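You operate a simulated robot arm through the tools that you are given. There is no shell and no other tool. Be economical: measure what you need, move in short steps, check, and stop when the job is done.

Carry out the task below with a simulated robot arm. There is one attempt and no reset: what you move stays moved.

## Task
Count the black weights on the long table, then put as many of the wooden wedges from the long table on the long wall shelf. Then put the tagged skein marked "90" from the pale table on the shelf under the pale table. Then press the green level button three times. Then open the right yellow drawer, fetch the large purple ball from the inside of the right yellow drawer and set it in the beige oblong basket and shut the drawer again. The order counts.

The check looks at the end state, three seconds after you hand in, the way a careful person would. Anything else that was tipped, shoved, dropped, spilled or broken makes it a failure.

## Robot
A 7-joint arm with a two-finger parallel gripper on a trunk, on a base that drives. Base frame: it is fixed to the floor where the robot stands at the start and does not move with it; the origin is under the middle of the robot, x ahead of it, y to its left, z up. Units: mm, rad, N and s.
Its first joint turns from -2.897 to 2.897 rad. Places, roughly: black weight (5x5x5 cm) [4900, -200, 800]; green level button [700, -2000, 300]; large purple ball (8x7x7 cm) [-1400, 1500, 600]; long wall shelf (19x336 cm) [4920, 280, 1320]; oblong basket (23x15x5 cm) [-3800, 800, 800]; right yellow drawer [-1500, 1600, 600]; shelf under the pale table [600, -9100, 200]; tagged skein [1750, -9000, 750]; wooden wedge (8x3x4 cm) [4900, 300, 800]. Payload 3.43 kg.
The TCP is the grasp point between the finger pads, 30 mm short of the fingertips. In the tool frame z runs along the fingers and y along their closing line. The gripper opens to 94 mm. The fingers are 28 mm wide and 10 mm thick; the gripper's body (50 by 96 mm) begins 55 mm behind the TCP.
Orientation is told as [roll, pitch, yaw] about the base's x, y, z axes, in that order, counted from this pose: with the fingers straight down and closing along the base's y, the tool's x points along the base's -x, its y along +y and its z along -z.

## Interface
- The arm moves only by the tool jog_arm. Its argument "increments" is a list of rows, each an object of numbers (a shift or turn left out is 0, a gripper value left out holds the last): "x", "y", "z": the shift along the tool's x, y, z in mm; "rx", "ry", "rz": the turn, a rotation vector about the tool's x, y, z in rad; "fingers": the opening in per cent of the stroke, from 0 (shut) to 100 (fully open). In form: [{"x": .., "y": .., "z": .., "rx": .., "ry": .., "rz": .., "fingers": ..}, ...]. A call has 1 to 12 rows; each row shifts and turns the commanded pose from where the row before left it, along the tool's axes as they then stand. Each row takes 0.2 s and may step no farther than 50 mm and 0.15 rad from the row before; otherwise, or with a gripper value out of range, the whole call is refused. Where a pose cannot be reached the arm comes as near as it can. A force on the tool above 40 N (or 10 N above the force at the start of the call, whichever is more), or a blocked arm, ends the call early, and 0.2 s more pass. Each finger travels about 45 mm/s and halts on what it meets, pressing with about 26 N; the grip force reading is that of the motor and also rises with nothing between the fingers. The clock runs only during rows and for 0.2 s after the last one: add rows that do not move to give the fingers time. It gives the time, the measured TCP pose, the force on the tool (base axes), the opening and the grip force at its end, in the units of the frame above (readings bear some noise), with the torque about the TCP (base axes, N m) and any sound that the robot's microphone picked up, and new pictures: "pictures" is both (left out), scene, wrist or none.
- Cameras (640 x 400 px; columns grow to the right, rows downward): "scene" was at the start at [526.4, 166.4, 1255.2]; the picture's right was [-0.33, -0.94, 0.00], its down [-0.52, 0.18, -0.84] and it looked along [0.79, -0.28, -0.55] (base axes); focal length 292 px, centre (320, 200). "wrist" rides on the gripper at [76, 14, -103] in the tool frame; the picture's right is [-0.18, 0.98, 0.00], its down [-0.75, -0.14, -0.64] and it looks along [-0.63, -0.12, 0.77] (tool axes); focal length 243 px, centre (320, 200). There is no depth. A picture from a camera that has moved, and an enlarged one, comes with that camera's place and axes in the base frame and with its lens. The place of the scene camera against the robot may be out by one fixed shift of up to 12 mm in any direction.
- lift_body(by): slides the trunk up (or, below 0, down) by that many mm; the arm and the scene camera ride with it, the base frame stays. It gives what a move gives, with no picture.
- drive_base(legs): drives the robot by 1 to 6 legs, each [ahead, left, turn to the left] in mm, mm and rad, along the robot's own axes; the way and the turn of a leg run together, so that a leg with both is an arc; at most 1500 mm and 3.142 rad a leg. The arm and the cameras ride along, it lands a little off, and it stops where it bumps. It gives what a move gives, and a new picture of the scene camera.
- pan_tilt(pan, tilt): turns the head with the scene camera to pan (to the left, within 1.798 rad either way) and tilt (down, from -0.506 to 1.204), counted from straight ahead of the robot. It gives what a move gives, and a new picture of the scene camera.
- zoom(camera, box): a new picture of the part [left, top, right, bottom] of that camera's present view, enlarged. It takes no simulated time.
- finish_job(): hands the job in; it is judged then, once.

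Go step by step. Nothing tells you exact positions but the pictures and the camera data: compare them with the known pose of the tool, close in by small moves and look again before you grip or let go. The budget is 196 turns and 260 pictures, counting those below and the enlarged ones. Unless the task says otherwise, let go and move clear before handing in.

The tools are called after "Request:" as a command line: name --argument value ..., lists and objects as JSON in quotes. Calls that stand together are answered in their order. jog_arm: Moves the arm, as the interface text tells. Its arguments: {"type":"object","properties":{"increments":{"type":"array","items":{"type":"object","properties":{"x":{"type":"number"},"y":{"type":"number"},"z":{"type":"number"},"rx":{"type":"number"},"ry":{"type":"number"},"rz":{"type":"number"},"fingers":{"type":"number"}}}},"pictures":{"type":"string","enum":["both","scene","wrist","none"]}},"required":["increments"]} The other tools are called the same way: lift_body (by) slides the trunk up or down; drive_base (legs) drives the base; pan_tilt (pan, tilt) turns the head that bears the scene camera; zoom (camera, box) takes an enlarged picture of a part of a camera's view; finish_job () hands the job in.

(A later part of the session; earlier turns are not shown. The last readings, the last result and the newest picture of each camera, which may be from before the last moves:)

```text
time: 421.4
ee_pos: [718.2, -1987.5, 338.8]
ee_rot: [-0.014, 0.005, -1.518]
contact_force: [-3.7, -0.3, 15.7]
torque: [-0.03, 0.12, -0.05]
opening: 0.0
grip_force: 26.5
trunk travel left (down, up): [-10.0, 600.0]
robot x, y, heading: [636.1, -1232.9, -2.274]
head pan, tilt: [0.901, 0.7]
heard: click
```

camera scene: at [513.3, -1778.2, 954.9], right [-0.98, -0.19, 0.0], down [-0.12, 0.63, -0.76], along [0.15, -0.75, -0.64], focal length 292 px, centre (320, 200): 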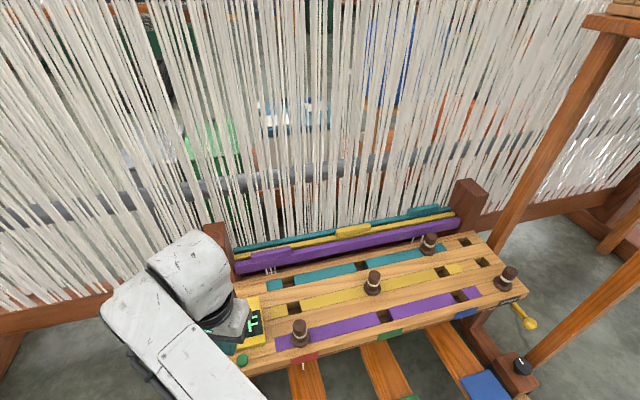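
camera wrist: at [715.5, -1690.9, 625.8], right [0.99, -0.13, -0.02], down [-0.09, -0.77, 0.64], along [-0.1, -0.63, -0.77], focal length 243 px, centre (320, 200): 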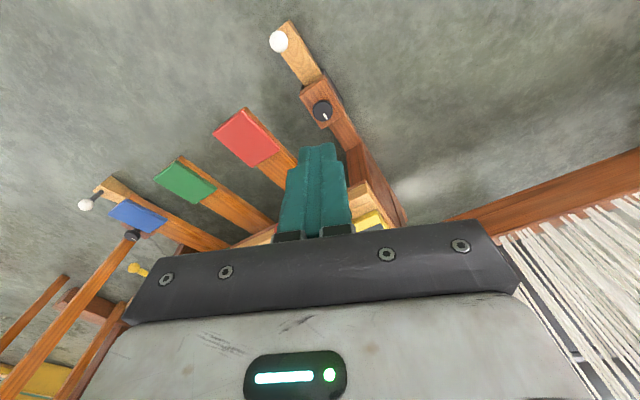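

Request:
jog_arm --increments '[{"z": -11}, {}, {}]' --pictures "none"

Request:
jog_arm --increments '[{"z": 5}, {"z": 3}, {"z": 2}, {"z": 1}]' --pictures "none"

Request:
jog_arm --increments '[{"z": -20}, {"z": -40}, {"z": -40}, {"z": -40}, {"x": 40}, {"x": 40}, {"x": 40}]' --pictures "scene"

Request:
zoom --camera "scene" --box '[180, 280, 320, 380]'

```text
time: 422.2
ee_pos: [719.7, -1987.8, 347.7]
ee_rot: [-0.014, 0.007, -1.517]
contact_force: [0.2, 0.7, 0.0]
torque: [0.0, -0.02, -0.03]
opening: 0.2
grip_force: 25.5
trunk travel left (down, up): [-10.0, 600.0]
robot x, y, heading: [637.0, -1231.4, -2.275]
head pan, tilt: [0.901, 0.7]
```

```text
time: 423.2
ee_pos: [719.3, -1988.2, 339.4]
ee_rot: [-0.014, 0.006, -1.517]
contact_force: [-1.4, 1.1, 13.1]
torque: [0.01, 0.11, 0.04]
opening: 0.3
grip_force: 26.2
trunk travel left (down, up): [-10.0, 600.0]
robot x, y, heading: [636.8, -1231.4, -2.275]
head pan, tilt: [0.901, 0.7]
heard: click
```

```text
time: 424.8
ee_pos: [713.4, -1869.5, 478.3]
ee_rot: [-0.014, 0.009, -1.518]
contact_force: [0.4, -0.2, 0.0]
torque: [-0.02, 0.0, 0.04]
opening: 0.0
grip_force: 25.8
trunk travel left (down, up): [-10.0, 600.0]
robot x, y, heading: [640.2, -1234.3, -2.282]
head pan, tilt: [0.901, 0.7]
camera scene: at [513.3, -1778.2, 954.8], right [-0.98, -0.19, 0.0], down [-0.12, 0.63, -0.76], along [0.15, -0.75, -0.64], focal length 292 px, centre (320, 200)
```

scene: 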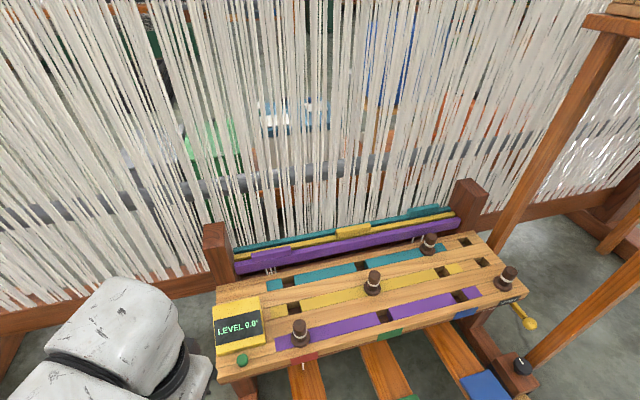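

```text
4.00 times, centred on (250, 330) of scene
camera zoom: at [513.3, -1778.2, 954.8], right [-0.98, -0.19, 0.0], down [-0.12, 0.63, -0.76], along [0.15, -0.75, -0.64], focal length 1169 px, centre (600, -320)
```

zoom: 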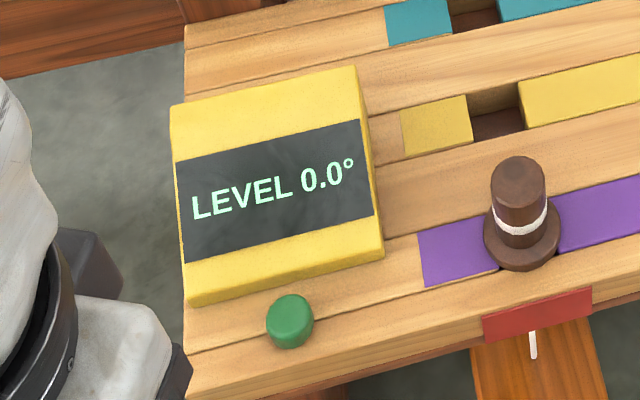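

Exactly three clicks, display on. Now back off and head to the yellow table with the drawers.

Request:
lift_body --by 300

Request:
drive_base --legs '[[-600, 0, 0], [0, 0, -1.35], [0, 0, -1.35], [500, 1100, 0], [450, 900, 0]]'

Request:
pan_tilt --pan 0.9 --tilt 0.4

```text
time: 427.8
ee_pos: [714.5, -1869.7, 777.4]
ee_rot: [-0.015, 0.009, -1.518]
contact_force: [0.6, -0.6, 0.4]
torque: [0.02, 0.01, 0.0]
opening: 0.0
grip_force: 25.3
trunk travel left (down, up): [-310.0, 300.0]
robot x, y, heading: [638.2, -1234.2, -2.282]
head pan, tilt: [0.901, 0.7]
```

```text
time: 448.4
ee_pos: [-1025.2, 1180.8, 778.9]
ee_rot: [-0.014, 0.007, 2.101]
contact_force: [0.4, 0.6, 0.4]
torque: [0.0, 0.0, -0.03]
opening: 0.0
grip_force: 26.4
trunk travel left (down, up): [-310.0, 300.0]
robot x, y, heading: [-665.3, 650.6, 1.337]
head pan, tilt: [0.901, 0.7]
camera scene: at [-804.3, 1192.5, 1254.8], right [0.78, 0.62, 0.0], down [0.4, -0.51, -0.76], along [-0.47, 0.6, -0.64], focal length 292 px, centre (320, 200)
```

scene: 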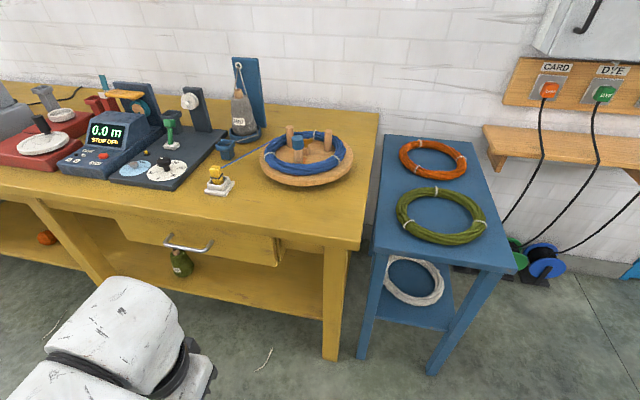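

```text
time: 449.2
ee_pos: [-1024.6, 1180.0, 777.4]
ee_rot: [-0.013, 0.008, 2.103]
contact_force: [0.6, -0.9, -1.1]
torque: [0.02, 0.0, -0.01]
opening: 0.1
grip_force: 26.0
trunk travel left (down, up): [-310.0, 300.0]
robot x, y, heading: [-664.6, 651.4, 1.337]
head pan, tilt: [0.901, 0.4]
camera scene: at [-809.1, 1198.6, 1281.6], right [0.78, 0.62, 0.0], down [0.24, -0.31, -0.92], along [-0.57, 0.72, -0.39], focal length 292 px, centre (320, 200)
```

scene: 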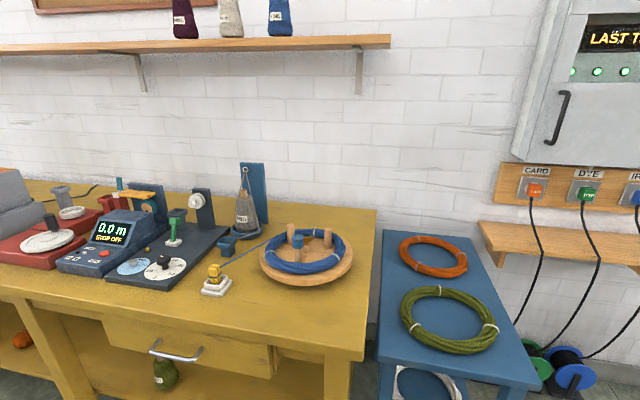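

The right yellow drawer with its silver bar handle is in view. I'll shift in front of it and turn the gripper to point forward with fingers above and below the bar.

Request:
drive_base --legs '[[-110, 392, 0]]'

Request:
jog_arm --increments '[{"rz": 0.14, "fingers": 45}, {"rz": 0.14}, {"rz": 0.14}, {"rz": 0.14}, {"rz": 0.14}, {"rz": 0.14}, {"rz": 0.14}, {"rz": 0.14}, {"rz": 0.14}, {"rz": 0.14}, {"rz": 0.14}]' --pictures "wrist"

```text
time: 451.8
ee_pos: [-1428.1, 1166.1, 778.7]
ee_rot: [-0.013, 0.008, 2.1]
contact_force: [-0.6, 0.1, 0.5]
torque: [-0.02, 0.01, -0.02]
opening: 0.0
grip_force: 26.0
trunk travel left (down, up): [-310.0, 300.0]
robot x, y, heading: [-1067.5, 636.2, 1.339]
head pan, tilt: [0.901, 0.4]
camera scene: at [-1212.8, 1184.0, 1281.7], right [0.79, 0.62, 0.0], down [0.24, -0.31, -0.92], along [-0.57, 0.72, -0.39], focal length 292 px, centre (320, 200)
```

scene: 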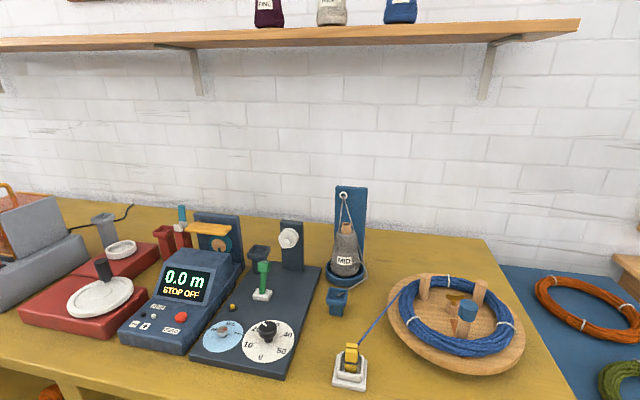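

```text
time: 454.1
ee_pos: [-1428.9, 1165.9, 777.6]
ee_rot: [-0.009, -0.011, 0.56]
contact_force: [0.1, 0.9, -0.6]
torque: [-0.01, 0.0, 0.03]
opening: 42.4
grip_force: 0.1
trunk travel left (down, up): [-310.0, 300.0]
robot x, y, heading: [-1070.9, 637.1, 1.34]
head pan, tilt: [0.901, 0.4]
camera wrist: at [-1501.4, 1138.6, 880.5], right [-0.37, 0.93, -0.01], down [0.7, 0.28, 0.65], along [0.61, 0.23, -0.76], focal length 243 px, centre (320, 200)
```

wrist: 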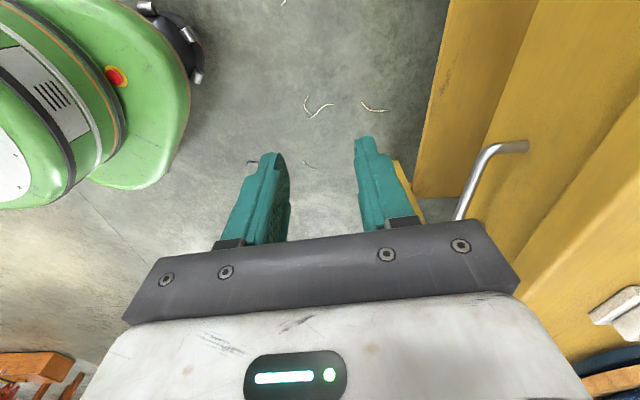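

The wrist camera sees the handle bar well. I'll lower a little to triangulate its height.

Request:
jog_arm --increments '[{"z": 40}, {"z": 40}]' --pictures "wrist"

```text
time: 454.8
ee_pos: [-1426.7, 1166.9, 697.6]
ee_rot: [-0.009, -0.016, 0.559]
contact_force: [-0.2, -0.4, -0.1]
torque: [-0.01, 0.04, 0.01]
opening: 42.3
grip_force: 0.1
trunk travel left (down, up): [-310.0, 300.0]
robot x, y, heading: [-1071.4, 633.4, 1.334]
head pan, tilt: [0.901, 0.4]
camera wrist: at [-1498.5, 1137.2, 799.5], right [-0.37, 0.93, -0.01], down [0.7, 0.28, 0.65], along [0.61, 0.23, -0.76], focal length 243 px, centre (320, 200)
```

wrist: 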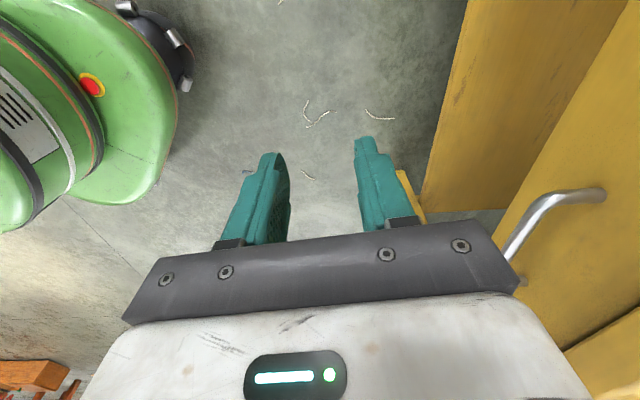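

Handle bar located: left end near (-1450, 1343, 656). Shift sideways to its middle and tilt the fingers forward.

Request:
jog_arm --increments '[{"x": -42}, {"x": -42}, {"x": -42}, {"rz": 0.08}, {"rx": -0.15}, {"rx": -0.15}, {"rx": -0.15}, {"rx": -0.15}, {"rx": -0.15}, {"rx": -0.15}, {"rx": -0.15}, {"rx": -0.15}]' --pictures "both"

```text
time: 457.4
ee_pos: [-1319.2, 1231.8, 700.7]
ee_rot: [1.192, -0.015, 0.48]
contact_force: [-0.5, -0.1, -0.1]
torque: [0.04, -0.01, 0.0]
opening: 42.2
grip_force: 0.1
trunk travel left (down, up): [-310.0, 300.0]
robot x, y, heading: [-1065.6, 637.8, 1.333]
head pan, tilt: [0.901, 0.4]
camera scene: at [-1212.6, 1184.0, 1281.7], right [0.79, 0.62, 0.0], down [0.24, -0.31, -0.92], along [-0.57, 0.72, -0.39], focal length 292 px, centre (320, 200)
camera wrist: at [-1346.1, 1117.6, 751.3], right [-0.02, 0.4, 0.92], down [0.97, -0.23, 0.12], along [0.26, 0.89, -0.38], focal length 243 px, centre (320, 200)
```

scene: 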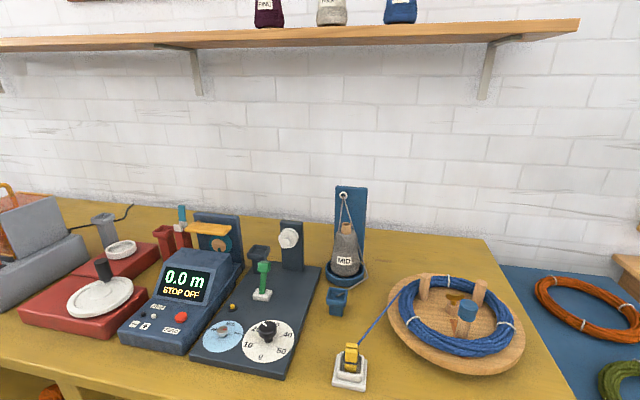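
wrist: 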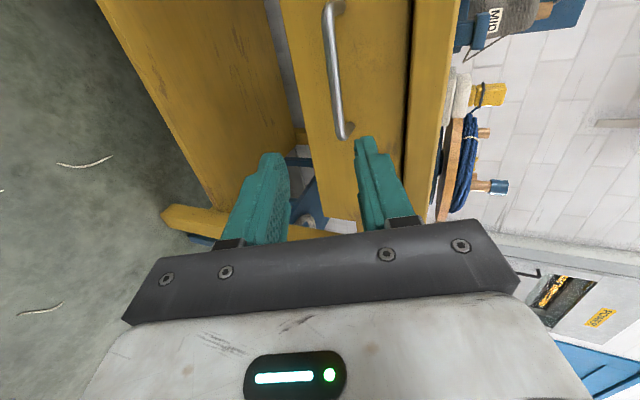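

The bar is between the fingers' planes. Advance toward it.

Request:
jog_arm --increments '[{"x": 5, "y": 19}, {"z": 40}, {"z": 40}, {"z": 30}]' --pictures "wrist"

```text
time: 458.4
ee_pos: [-1373.5, 1328.2, 676.8]
ee_rot: [1.193, -0.015, 0.48]
contact_force: [0.0, -0.2, -0.3]
torque: [0.02, -0.01, -0.02]
opening: 42.2
grip_force: 0.1
trunk travel left (down, up): [-310.0, 300.0]
robot x, y, heading: [-1068.3, 635.0, 1.336]
head pan, tilt: [0.901, 0.4]
camera wrist: at [-1399.9, 1212.5, 728.0], right [-0.02, 0.4, 0.92], down [0.97, -0.23, 0.12], along [0.26, 0.89, -0.38], focal length 243 px, centre (320, 200)
```

wrist: 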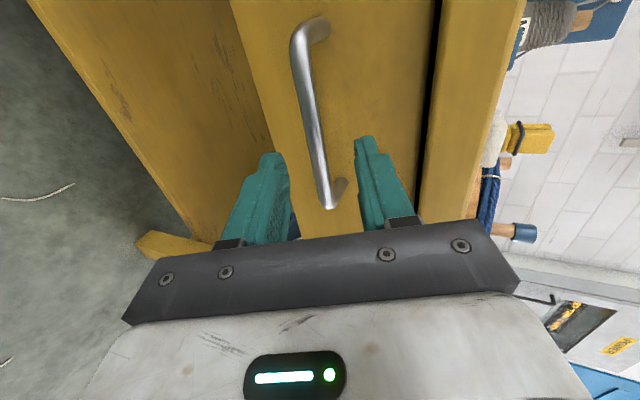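

Request:
jog_arm --increments '[{"x": 20}, {"z": 20}, {"z": 12}, {"z": 8}]' --pictures "wrist"

```text
time: 459.4
ee_pos: [-1409.3, 1351.9, 661.9]
ee_rot: [1.192, -0.016, 0.481]
contact_force: [0.0, -0.7, 0.2]
torque: [0.0, 0.0, 0.0]
opening: 42.3
grip_force: 0.1
trunk travel left (down, up): [-310.0, 300.0]
robot x, y, heading: [-1069.2, 632.5, 1.339]
head pan, tilt: [0.901, 0.4]
camera wrist: at [-1434.6, 1236.6, 712.5], right [-0.02, 0.4, 0.92], down [0.97, -0.23, 0.12], along [0.26, 0.89, -0.38], focal length 243 px, centre (320, 200)
```

wrist: 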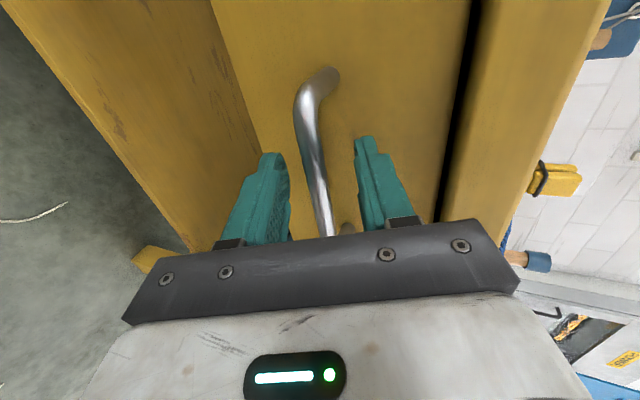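

Request:
jog_arm --increments '[{"z": 4}, {"fingers": 0}, {}, {}, {}, {}]' --pictures "wrist"

```text
time: 460.8
ee_pos: [-1410.1, 1354.0, 658.3]
ee_rot: [1.188, -0.012, 0.479]
contact_force: [12.7, -23.3, -7.6]
torque: [-0.56, 0.88, -0.5]
opening: 13.3
grip_force: 45.1
trunk travel left (down, up): [-310.0, 300.0]
robot x, y, heading: [-1070.9, 635.0, 1.339]
head pan, tilt: [0.901, 0.4]
camera wrist: at [-1435.8, 1238.5, 710.7], right [-0.02, 0.4, 0.91], down [0.97, -0.23, 0.12], along [0.26, 0.89, -0.39], focal length 243 px, centre (320, 200)
```

wrist: 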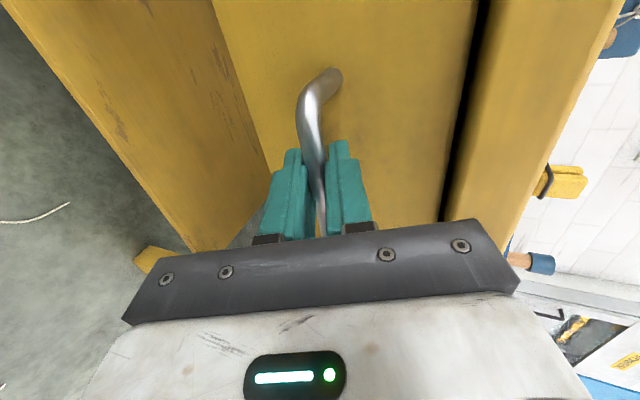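

The bar is gripped. Pull the drawer open along the room axis.

Request:
jog_arm --increments '[{"y": -7.4, "z": -18.6}, {"y": -7.4, "z": -18.6}, {"y": -7.4, "z": -18.6}, {"y": -7.4, "z": -18.6}]' --pictures "wrist"

```text
time: 461.8
ee_pos: [-1374.8, 1282.7, 658.3]
ee_rot: [1.187, -0.013, 0.484]
contact_force: [-8.7, -3.9, -21.0]
torque: [-0.53, 0.76, -0.87]
opening: 12.0
grip_force: 44.7
trunk travel left (down, up): [-310.0, 300.0]
robot x, y, heading: [-1067.2, 636.6, 1.338]
head pan, tilt: [0.901, 0.4]
camera wrist: at [-1400.6, 1167.5, 711.2], right [-0.02, 0.41, 0.91], down [0.97, -0.22, 0.12], along [0.25, 0.89, -0.39], focal length 243 px, centre (320, 200)
```

wrist: 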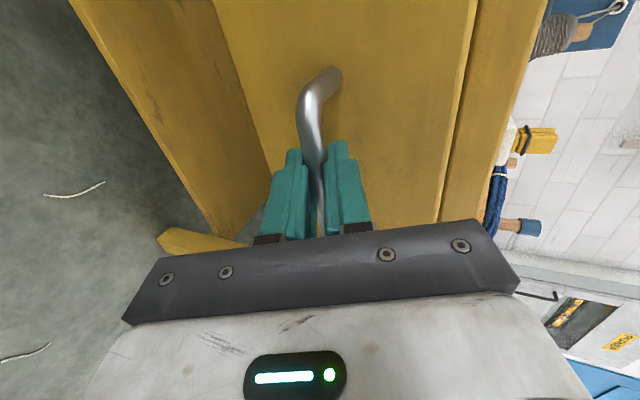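

Request:
jog_arm --increments '[{"y": -7.4, "z": -18.6}, {"y": -7.4, "z": -18.6}, {"y": -7.4, "z": -18.6}, {"y": -7.4, "z": -18.6}, {"y": -7.4, "z": -18.6}, {"y": -7.4, "z": -18.6}, {"y": -7.4, "z": -18.6}]' --pictures "wrist"

Request:
pan_tilt --pan 0.9 --tilt 1.0

```text
time: 463.4
ee_pos: [-1313.2, 1168.2, 659.3]
ee_rot: [1.19, -0.008, 0.477]
contact_force: [-9.7, -5.8, -2.4]
torque: [-0.69, 1.42, 0.08]
opening: 12.0
grip_force: 45.1
trunk travel left (down, up): [-310.0, 300.0]
robot x, y, heading: [-1069.4, 635.9, 1.339]
head pan, tilt: [0.901, 0.4]
stopped in row 7: the force on the tool passed its limit at 87 N (the readings are from after the stop); the commanded pose is now the measured one
camera wrist: at [-1339.7, 1052.7, 711.3], right [-0.01, 0.4, 0.91], down [0.97, -0.23, 0.11], along [0.26, 0.88, -0.39], focal length 243 px, centre (320, 200)
```

wrist: 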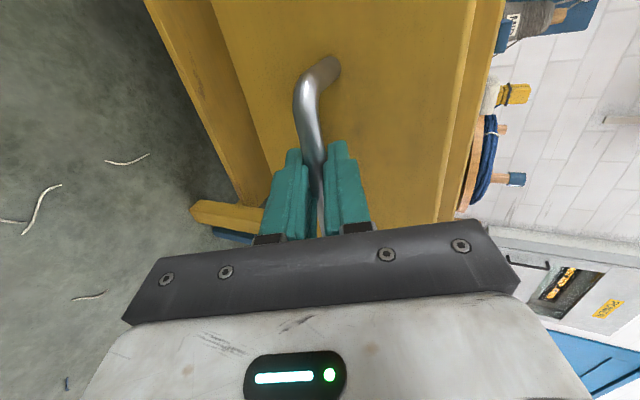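

```text
time: 464.4
ee_pos: [-1314.5, 1168.3, 660.6]
ee_rot: [1.193, -0.012, 0.477]
contact_force: [-18.3, -8.8, -4.8]
torque: [-0.58, 1.05, -0.29]
opening: 11.9
grip_force: 44.8
trunk travel left (down, up): [-310.0, 300.0]
robot x, y, heading: [-1065.6, 634.0, 1.34]
head pan, tilt: [0.901, 1.0]
camera scene: at [-1201.2, 1167.0, 1230.4], right [0.78, 0.62, 0.0], down [0.52, -0.66, -0.54], along [-0.33, 0.42, -0.84], focal length 292 px, centre (320, 200)
```

scene: 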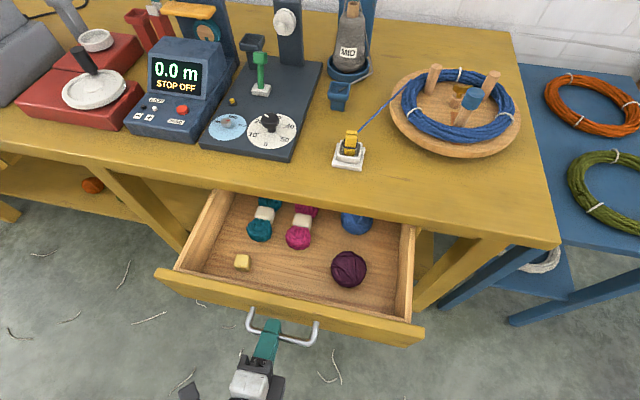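

The drawer is open and the purple ball is visible. Release the handle, back away, rise, and turn the tool down again.

Request:
jog_arm --increments '[{"fingers": 45}, {}, {"z": -30}, {"z": -40}, {"z": -40}, {"y": 30, "z": -20}, {"y": 40}, {"y": 40}]' --pictures "none"

Request:
jog_arm --increments '[{"rx": 0.149}, {"rx": 0.149}, {"rx": 0.149}, {"rx": 0.149}, {"rx": 0.149}, {"rx": 0.149}, {"rx": 0.149}, {"rx": 0.149}, {"fingers": 100}]' --pictures "scene"

```text
time: 465.5
ee_pos: [-1205.7, 1209.9, 715.3]
ee_rot: [1.324, -0.129, 0.261]
contact_force: [0.6, 0.0, 0.0]
torque: [0.0, 0.01, -0.06]
opening: 42.0
grip_force: 0.1
out of reach, approached as far as the arm can: row 5
trunk travel left (down, up): [-310.0, 300.0]
robot x, y, heading: [-1070.3, 632.9, 1.341]
head pan, tilt: [0.901, 1.0]
stopped in row 5: the arm was blocked; the commanded pose is now the measured one
```

```text
time: 467.5
ee_pos: [-1211.6, 1200.1, 713.5]
ee_rot: [0.13, -0.123, 0.27]
contact_force: [-0.5, 0.2, -0.2]
torque: [0.0, -0.03, 0.03]
opening: 77.1
grip_force: 0.0
trunk travel left (down, up): [-310.0, 300.0]
robot x, y, heading: [-1072.3, 635.5, 1.339]
head pan, tilt: [0.901, 1.0]
camera scene: at [-1199.8, 1165.4, 1231.5], right [0.78, 0.62, 0.0], down [0.52, -0.66, -0.54], along [-0.33, 0.42, -0.84], focal length 292 px, centre (320, 200)
```

scene: 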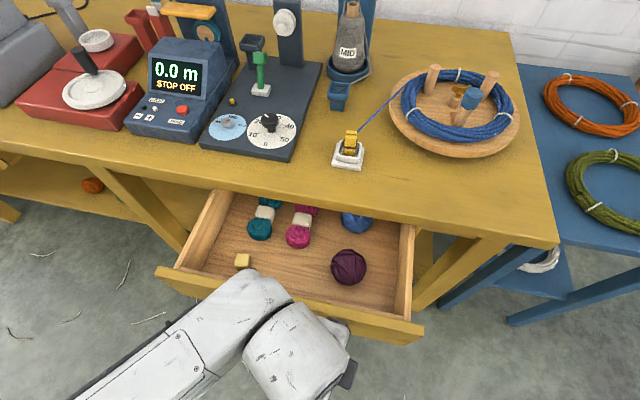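

Request:
lift_body --by 180

Request:
jog_arm --increments '[{"rx": 0.13}, {"ry": 0.12}, {"rz": -0.15}, {"rz": -0.15}, {"rz": -0.15}, {"rz": -0.15}, {"rz": -0.15}, {"rz": -0.15}, {"rz": -0.15}, {"rz": -0.15}, {"rz": -0.15}, {"rz": -0.15}]' --pictures "wrist"

```text
time: 469.5
ee_pos: [-1211.6, 1200.2, 894.4]
ee_rot: [0.133, -0.122, 0.27]
contact_force: [0.9, -0.1, -0.9]
torque: [0.01, 0.02, 0.01]
opening: 93.9
grip_force: 0.0
trunk travel left (down, up): [-490.0, 120.0]
robot x, y, heading: [-1067.4, 635.4, 1.336]
head pan, tilt: [0.901, 1.0]
```

```text
time: 472.1
ee_pos: [-1210.7, 1201.6, 894.4]
ee_rot: [-0.003, -0.003, 1.773]
contact_force: [0.7, 0.4, 0.0]
torque: [0.02, 0.01, 0.04]
opening: 94.1
grip_force: 0.1
trunk travel left (down, up): [-490.0, 120.0]
robot x, y, heading: [-1068.3, 636.8, 1.335]
head pan, tilt: [0.901, 1.0]
camera wrist: at [-1209.9, 1123.4, 997.0], right [-1.0, -0.02, 0.0], down [-0.01, 0.76, 0.64], along [-0.01, 0.64, -0.76], focal length 243 px, centre (320, 200)
```

wrist: 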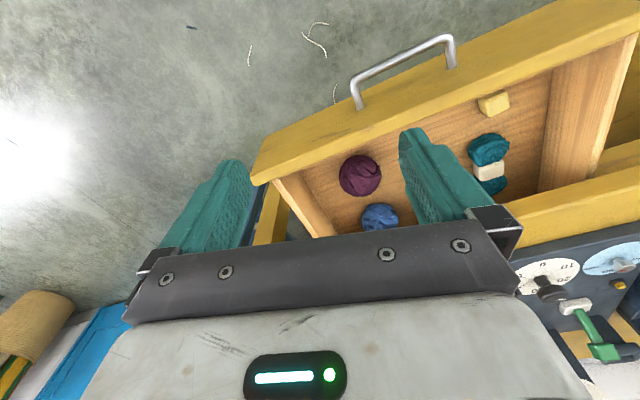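

Request:
jog_arm --increments '[{"x": -38, "y": 8}, {"x": -38, "y": 8}, {"x": -38, "y": 8}, {"x": -38, "y": 8}, {"x": -36, "y": 8}, {"rz": -0.14}, {"rz": -0.14}, {"z": 40}, {"z": 40}]' --pictures "wrist"

```text
time: 474.1
ee_pos: [-1287.0, 1377.0, 813.0]
ee_rot: [-0.006, -0.002, 2.049]
contact_force: [0.0, 0.3, -0.4]
torque: [-0.02, 0.02, 0.02]
opening: 94.3
grip_force: 0.1
trunk travel left (down, up): [-490.0, 120.0]
robot x, y, heading: [-1063.9, 633.8, 1.336]
head pan, tilt: [0.901, 1.0]
camera wrist: at [-1264.6, 1303.2, 916.2], right [-0.96, -0.29, 0.0], down [-0.22, 0.73, 0.64], along [-0.18, 0.62, -0.76], focal length 243 px, centre (320, 200)
```

wrist: 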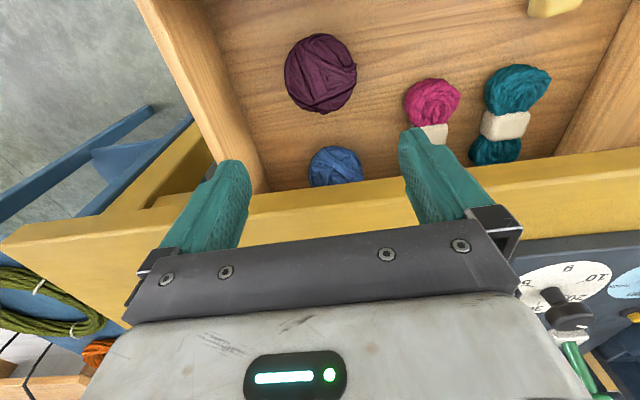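

Request:
jog_arm --increments '[{"x": 16}, {"z": 40}, {"z": 40}]' --pictures "wrist"

```text
time: 474.9
ee_pos: [-1279.9, 1365.5, 734.6]
ee_rot: [-0.003, 0.0, 2.047]
contact_force: [-0.6, 0.4, -0.2]
torque: [0.02, -0.02, 0.01]
opening: 94.0
grip_force: 0.0
trunk travel left (down, up): [-490.0, 120.0]
robot x, y, heading: [-1068.1, 634.5, 1.334]
head pan, tilt: [0.901, 1.0]
camera wrist: at [-1257.8, 1290.9, 837.8], right [-0.96, -0.29, 0.0], down [-0.22, 0.73, 0.64], along [-0.18, 0.62, -0.76], focal length 243 px, centre (320, 200)
```

wrist: 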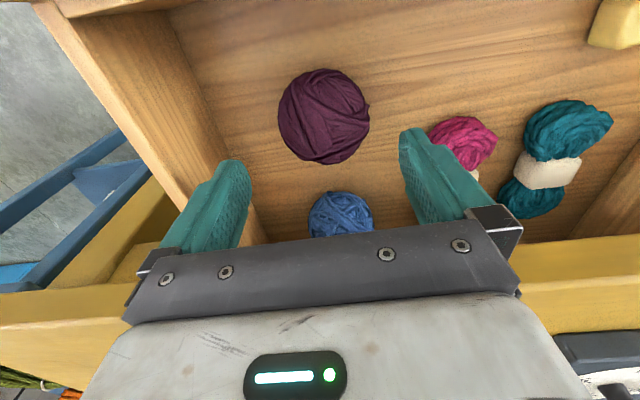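

Request:
jog_arm --increments '[{"x": 9, "y": 2}, {"z": 30}, {"z": 20}, {"z": 8}]' --pictures "wrist"

```text
time: 475.9
ee_pos: [-1277.5, 1354.9, 676.6]
ee_rot: [-0.003, -0.002, 2.047]
contact_force: [-0.8, -0.6, 0.4]
torque: [0.0, 0.02, -0.01]
opening: 94.1
grip_force: 0.0
trunk travel left (down, up): [-490.0, 120.0]
robot x, y, heading: [-1066.7, 635.6, 1.334]
head pan, tilt: [0.901, 1.0]
camera wrist: at [-1254.0, 1280.5, 780.4], right [-0.96, -0.29, 0.0], down [-0.22, 0.73, 0.64], along [-0.18, 0.62, -0.77], focal length 243 px, centre (320, 200)
```

wrist: 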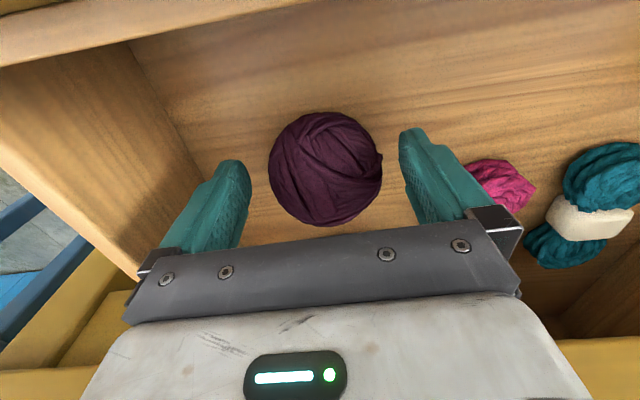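

Request:
jog_arm --increments '[{"z": 10}, {"z": 6}, {"fingers": 0}, {}, {}, {}, {}, {}]' --pictures "wrist"

```text
time: 477.7
ee_pos: [-1277.0, 1355.8, 661.4]
ee_rot: [-0.003, -0.002, 2.046]
contact_force: [1.2, 0.3, -0.7]
torque: [0.04, -0.03, 0.0]
opening: 69.2
grip_force: 26.6
trunk travel left (down, up): [-490.0, 120.0]
robot x, y, heading: [-1064.3, 635.5, 1.341]
head pan, tilt: [0.901, 1.0]
camera wrist: at [-1254.5, 1281.8, 764.4], right [-0.96, -0.29, 0.0], down [-0.22, 0.73, 0.64], along [-0.18, 0.62, -0.77], focal length 243 px, centre (320, 200)
```

wrist: 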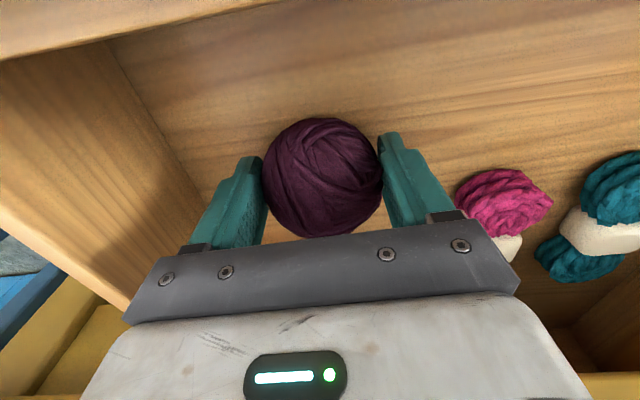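

The ball is gripped (69 mm). Lift it out, pull back, and drive along the wall toward the basket.

Request:
jog_arm --increments '[{"z": -40}, {"z": -40}, {"z": -40}, {"z": -40}, {"z": -40}, {"x": 40}, {"x": 40}]' --pictures "scene"

Request:
drive_base --legs '[[-150, -20, 0], [-900, 1040, 0]]'

Request:
pan_tilt --pan 1.0 --tilt 0.4

```text
time: 479.3
ee_pos: [-1240.2, 1282.5, 858.6]
ee_rot: [-0.005, -0.002, 2.05]
contact_force: [-0.4, -0.1, -0.6]
torque: [-0.02, 0.02, 0.0]
opening: 69.1
grip_force: 26.1
trunk travel left (down, up): [-490.0, 120.0]
robot x, y, heading: [-1069.2, 631.8, 1.339]
head pan, tilt: [0.901, 1.0]
camera scene: at [-1199.9, 1165.6, 1411.4], right [0.78, 0.62, 0.0], down [0.52, -0.66, -0.54], along [-0.33, 0.42, -0.84], focal length 292 px, centre (320, 200)
```

scene: 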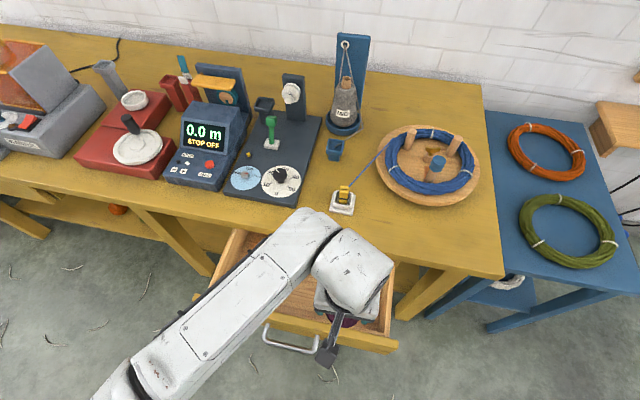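

```text
time: 487.2
ee_pos: [-2479.4, 484.2, 857.7]
ee_rot: [-0.004, -0.004, 2.047]
contact_force: [-0.4, -0.9, -1.5]
torque: [0.0, 0.01, 0.02]
opening: 69.1
grip_force: 25.8
trunk travel left (down, up): [-490.0, 120.0]
robot x, y, heading: [-2309.4, -164.4, 1.338]
head pan, tilt: [0.901, 1.0]
camera scene: at [-2439.0, 365.7, 1411.5], right [0.79, 0.62, 0.0], down [0.52, -0.66, -0.54], along [-0.33, 0.42, -0.84], focal length 292 px, centre (320, 200)
```

scene: 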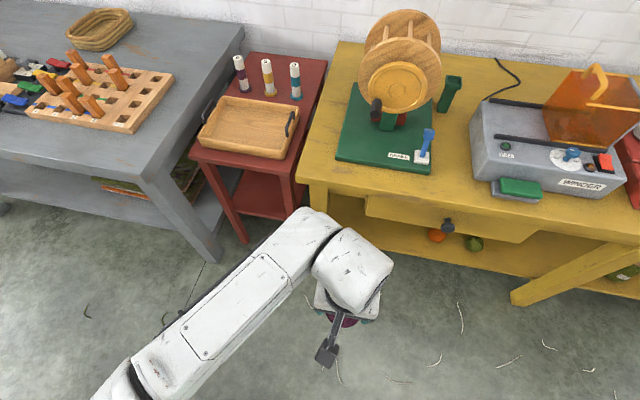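

```text
time: 488.2
ee_pos: [-2479.3, 483.8, 859.1]
ee_rot: [-0.001, -0.002, 2.045]
contact_force: [-0.2, -0.3, 0.3]
torque: [-0.04, -0.05, -0.03]
opening: 69.2
grip_force: 25.6
trunk travel left (down, up): [-490.0, 120.0]
robot x, y, heading: [-2312.9, -164.3, 1.331]
head pan, tilt: [1.0, 0.4]
camera scene: at [-2460.2, 377.8, 1461.6], right [0.72, 0.69, 0.0], down [0.27, -0.28, -0.92], along [-0.64, 0.66, -0.39], focal length 292 px, centre (320, 200)
```

scene: 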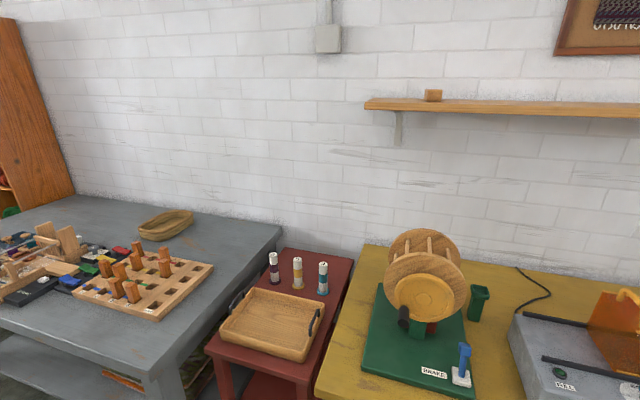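

The beige oblong basket is on the grey table near the wall. I'll raise the ball and drive in front of it.

Request:
lift_body --by 120

Request:
jog_arm --increments '[{"z": -40}, {"z": -40}, {"z": -40}]' --pictures "none"

Request:
drive_base --legs '[[-628, 725, 0], [330, 286, 0]]'

Request:
pan_tilt --pan 0.9 --tilt 0.8

```text
time: 489.7
ee_pos: [-2479.9, 484.6, 978.3]
ee_rot: [-0.003, 0.0, 2.045]
contact_force: [-0.2, 1.3, -1.3]
torque: [0.01, 0.0, 0.0]
opening: 69.0
grip_force: 26.2
trunk travel left (down, up): [-610.0, 0.0]
robot x, y, heading: [-2312.1, -163.0, 1.337]
head pan, tilt: [1.0, 0.4]
```

```text
time: 490.5
ee_pos: [-2478.4, 484.0, 1099.2]
ee_rot: [-0.005, -0.002, 2.045]
contact_force: [0.4, -0.7, -0.7]
torque: [0.0, 0.0, 0.02]
opening: 68.9
grip_force: 25.8
trunk travel left (down, up): [-610.0, 0.0]
robot x, y, heading: [-2311.4, -162.7, 1.33]
head pan, tilt: [1.0, 0.4]
```

```text
time: 497.8
ee_pos: [-3533.2, 431.8, 1098.9]
ee_rot: [-0.004, -0.003, 2.047]
contact_force: [-0.3, 1.3, -1.6]
torque: [0.02, -0.02, -0.02]
opening: 69.1
grip_force: 26.3
trunk travel left (down, up): [-610.0, 0.0]
robot x, y, heading: [-3360.5, -214.0, 1.335]
head pan, tilt: [1.0, 0.4]
camera scene: at [-3514.3, 325.1, 1581.7], right [0.72, 0.69, 0.0], down [0.27, -0.28, -0.92], along [-0.64, 0.66, -0.39], focal length 292 px, centre (320, 200)
```

scene: 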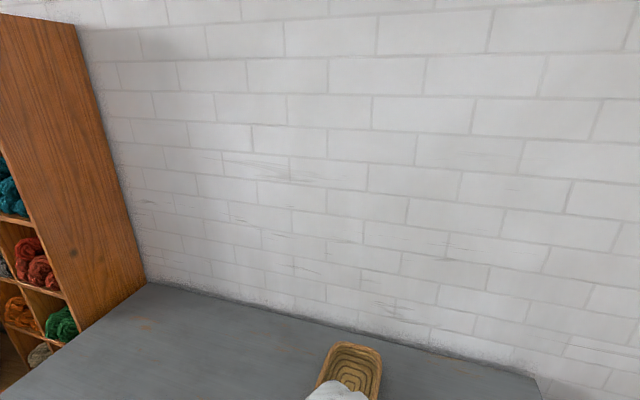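

```text
time: 498.7
ee_pos: [-3534.6, 431.6, 1098.8]
ee_rot: [-0.005, -0.002, 2.046]
contact_force: [-0.6, -0.2, 0.5]
torque: [-0.06, -0.01, 0.0]
opening: 69.3
grip_force: 26.5
trunk travel left (down, up): [-610.0, 0.0]
robot x, y, heading: [-3363.9, -218.3, 1.334]
head pan, tilt: [0.901, 0.799]
camera scene: at [-3500.0, 321.8, 1546.7], right [0.79, 0.62, 0.0], down [0.44, -0.56, -0.7], along [-0.43, 0.55, -0.72], focal length 292 px, centre (320, 200)
```

scene: 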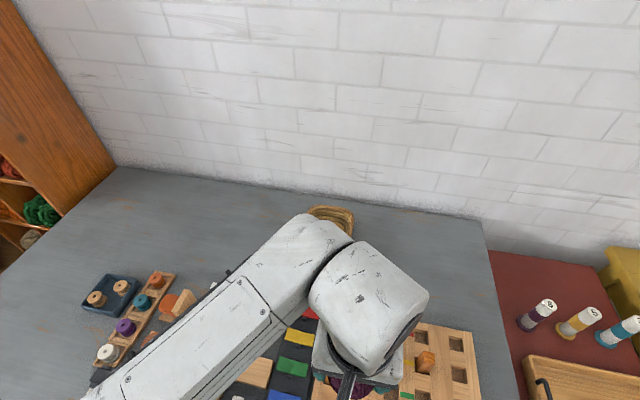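

Request:
drive_base --legs '[[160, 139, 0]]'

Request:
jog_arm --increments '[{}]' --pictures "wrist"

```text
time: 500.3
ee_pos: [-3639.2, 619.9, 1099.5]
ee_rot: [-0.004, -0.002, 2.049]
contact_force: [-0.5, -0.1, -0.2]
torque: [-0.01, -0.01, 0.04]
opening: 68.9
grip_force: 25.8
trunk travel left (down, up): [-610.0, 0.0]
robot x, y, heading: [-3465.4, -32.5, 1.341]
head pan, tilt: [0.901, 0.799]
camera scene: at [-3604.0, 509.5, 1546.6], right [0.78, 0.62, 0.0], down [0.44, -0.56, -0.7], along [-0.43, 0.55, -0.72], focal length 292 px, centre (320, 200)
```

scene: 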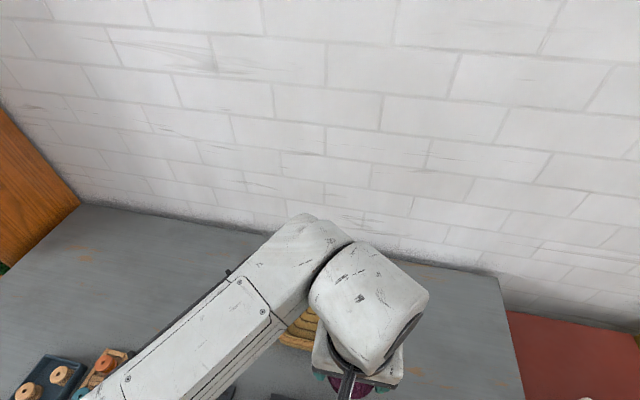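

```text
time: 500.7
ee_pos: [-3637.6, 619.2, 1099.9]
ee_rot: [-0.006, -0.001, 2.051]
contact_force: [-0.3, -0.2, -0.5]
torque: [0.01, -0.02, -0.04]
opening: 69.3
grip_force: 26.1
trunk travel left (down, up): [-610.0, 0.0]
robot x, y, heading: [-3464.3, -26.7, 1.339]
head pan, tilt: [0.901, 0.799]
camera wrist: at [-3615.1, 545.0, 1202.7], right [-0.96, -0.29, 0.0], down [-0.22, 0.73, 0.64], along [-0.18, 0.62, -0.77], focal length 243 px, centre (320, 200)
```

wrist: 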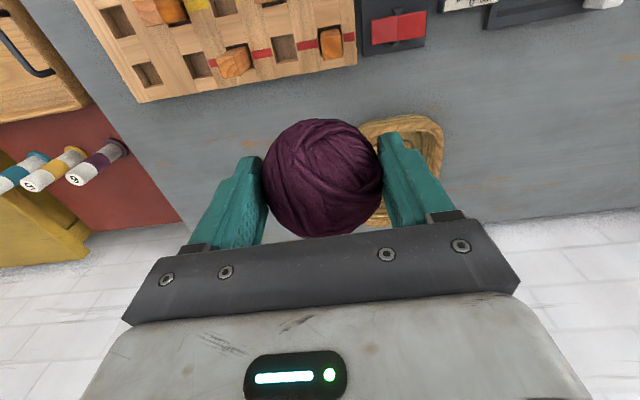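

Request:
jog_arm --increments '[{"x": -28, "y": 20}, {"x": -28, "y": 20}, {"x": -28, "y": 20}, {"x": -28, "y": 20}, {"x": -28, "y": 10}]' --pictures "wrist"

```text
time: 501.9
ee_pos: [-3781.7, 702.2, 1098.8]
ee_rot: [-0.005, -0.002, 2.046]
contact_force: [-0.2, 0.5, -0.2]
torque: [0.01, 0.01, 0.0]
opening: 69.1
grip_force: 25.8
trunk travel left (down, up): [-610.0, 0.0]
robot x, y, heading: [-3466.8, -28.4, 1.342]
head pan, tilt: [0.901, 0.799]
camera wrist: at [-3759.0, 628.2, 1202.4], right [-0.96, -0.29, 0.0], down [-0.22, 0.73, 0.64], along [-0.18, 0.62, -0.77], focal length 243 px, centre (320, 200)
```

wrist: 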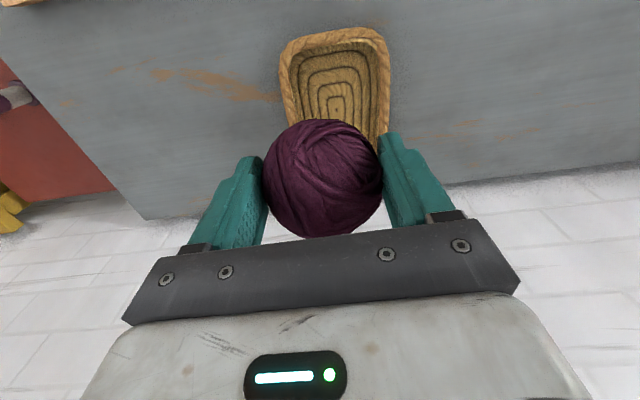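

Request:
jog_arm --increments '[{"x": -31, "y": 7}, {"x": -31, "y": 8}, {"z": 40}, {"z": 40}, {"z": 40}, {"z": 30}]' --pictures "both"

```text
time: 503.3
ee_pos: [-3824.0, 751.2, 947.9]
ee_rot: [-0.003, -0.002, 2.049]
contact_force: [-0.3, -0.7, -0.3]
torque: [-0.01, -0.02, 0.02]
opening: 68.9
grip_force: 26.1
trunk travel left (down, up): [-610.0, 0.0]
robot x, y, heading: [-3464.3, -28.8, 1.347]
head pan, tilt: [0.901, 0.799]
camera scene: at [-3604.1, 509.7, 1546.6], right [0.78, 0.62, 0.0], down [0.44, -0.56, -0.7], along [-0.43, 0.55, -0.72], focal length 292 px, centre (320, 200)
camera wrist: at [-3800.2, 676.7, 1051.0], right [-0.96, -0.29, 0.0], down [-0.22, 0.73, 0.64], along [-0.18, 0.62, -0.77], focal length 243 px, centre (320, 200)
```

scene: 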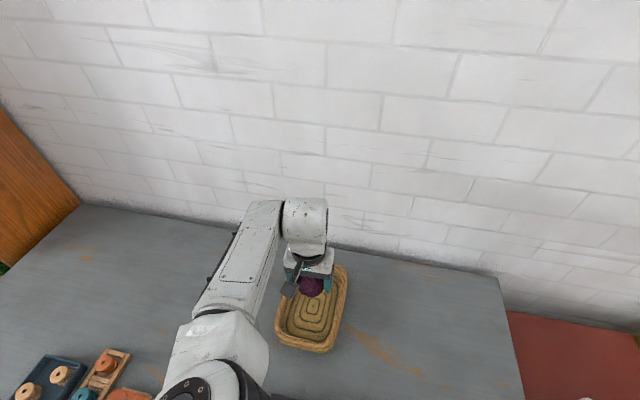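
wrist: 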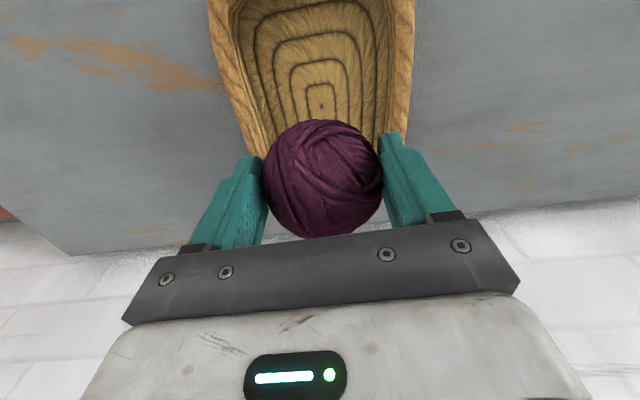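

Request:
jog_arm --increments '[{"z": 40}, {"z": 30}]' --pictures "both"

```text
time: 503.9
ee_pos: [-3821.4, 747.7, 892.4]
ee_rot: [-0.004, -0.003, 2.049]
contact_force: [0.1, 0.7, -0.9]
torque: [-0.03, -0.04, 0.01]
opening: 69.1
grip_force: 26.4
out of reach, approached as far as the arm can: row 2
trunk travel left (down, up): [-610.0, 0.0]
robot x, y, heading: [-3467.1, -29.1, 1.343]
head pan, tilt: [0.901, 0.799]
camera scene: at [-3604.3, 509.6, 1546.6], right [0.78, 0.62, 0.0], down [0.45, -0.56, -0.7], along [-0.43, 0.55, -0.72], focal length 292 px, centre (320, 200)
camera wrist: at [-3798.2, 672.5, 995.3], right [-0.96, -0.29, 0.0], down [-0.22, 0.73, 0.64], along [-0.18, 0.62, -0.76], focal length 243 px, centre (320, 200)
```

scene: 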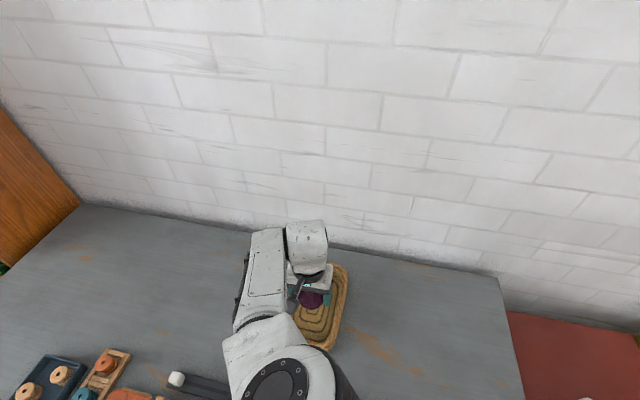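
wrist: 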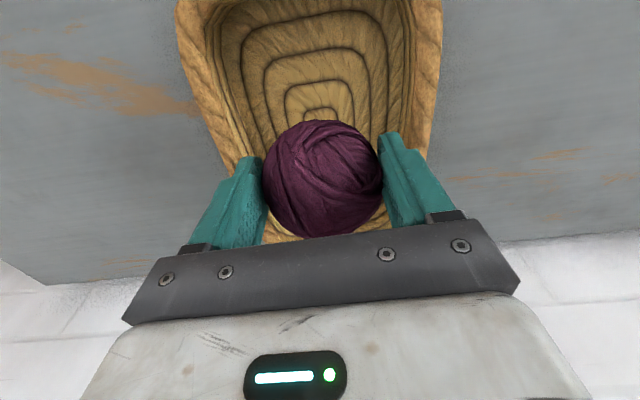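

The arm is at its reach limit downward; I'll lower the trunk instead.

Request:
lift_body --by -30

Request:
zoom --camera "wrist" --box '[160, 0, 480, 250]'

```text
time: 504.7
ee_pos: [-3820.6, 746.6, 861.6]
ee_rot: [-0.003, -0.002, 2.048]
contact_force: [0.1, 0.1, -2.5]
torque: [0.0, 0.02, 0.0]
opening: 69.0
grip_force: 26.3
trunk travel left (down, up): [-580.0, 30.0]
robot x, y, heading: [-3465.6, -29.6, 1.343]
head pan, tilt: [0.901, 0.799]
```

```text
1.60 times, centred on (320, 125) of wrist
camera zoom: at [-3797.7, 672.6, 965.3], right [-0.96, -0.29, 0.0], down [-0.22, 0.73, 0.64], along [-0.18, 0.62, -0.77], focal length 388 px, centre (320, 320)
```

zoom: 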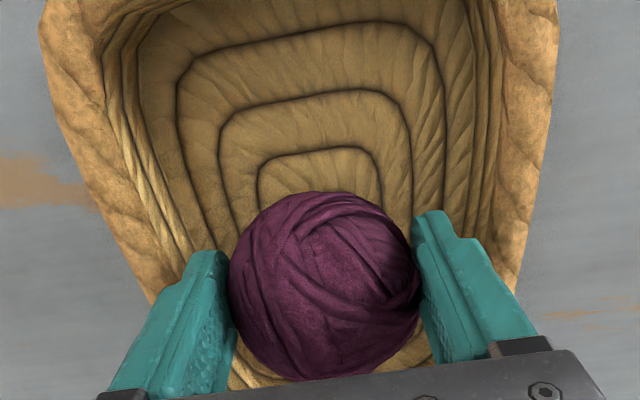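

Request:
lift_body --by -10

Request:
lift_body --by -6

```text
time: 505.3
ee_pos: [-3820.4, 747.1, 852.1]
ee_rot: [-0.004, -0.002, 2.049]
contact_force: [-0.4, 0.0, -0.8]
torque: [0.02, 0.0, 0.0]
opening: 68.9
grip_force: 26.0
trunk travel left (down, up): [-570.0, 40.0]
robot x, y, heading: [-3465.6, -27.6, 1.342]
head pan, tilt: [0.901, 0.799]
```

```text
time: 505.8
ee_pos: [-3821.7, 747.3, 846.7]
ee_rot: [-0.005, -0.001, 2.05]
contact_force: [-0.2, -0.3, -0.2]
torque: [0.0, 0.0, -0.01]
opening: 69.0
grip_force: 25.9
trunk travel left (down, up): [-564.0, 46.0]
robot x, y, heading: [-3464.2, -28.1, 1.341]
head pan, tilt: [0.901, 0.799]
```

Request:
lift_body --by -6

Request:
lift_body --by -5

Request:
zoom --camera "wrist" --box '[160, 0, 480, 250]'

```text
time: 506.4
ee_pos: [-3820.9, 746.4, 840.3]
ee_rot: [-0.003, -0.003, 2.048]
contact_force: [0.3, 0.3, -1.0]
torque: [0.0, 0.0, 0.03]
opening: 69.1
grip_force: 26.3
trunk travel left (down, up): [-558.0, 52.0]
robot x, y, heading: [-3466.4, -30.6, 1.336]
head pan, tilt: [0.901, 0.799]
```

```text
time: 506.9
ee_pos: [-3819.4, 747.4, 837.4]
ee_rot: [-0.006, -0.004, 2.048]
contact_force: [3.0, -5.3, 17.6]
torque: [0.04, -0.36, -0.14]
opening: 69.0
grip_force: 26.5
trunk travel left (down, up): [-553.0, 57.0]
robot x, y, heading: [-3463.8, -31.2, 1.34]
head pan, tilt: [0.901, 0.799]
```

```text
1.60 times, centred on (320, 125) of wrist
camera zoom: at [-3797.9, 672.6, 940.2], right [-0.96, -0.29, 0.0], down [-0.22, 0.73, 0.65], along [-0.18, 0.62, -0.76], focal length 388 px, centre (320, 320)
```

zoom: 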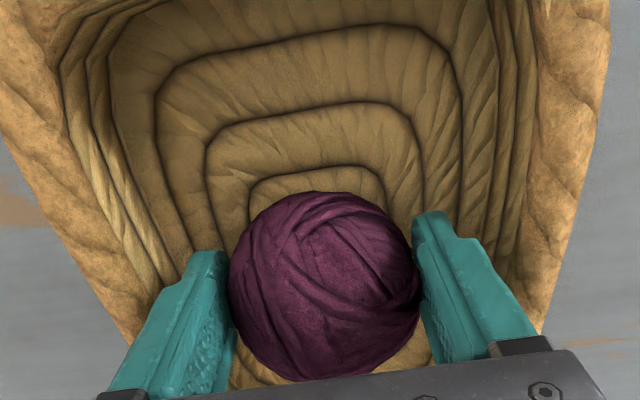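

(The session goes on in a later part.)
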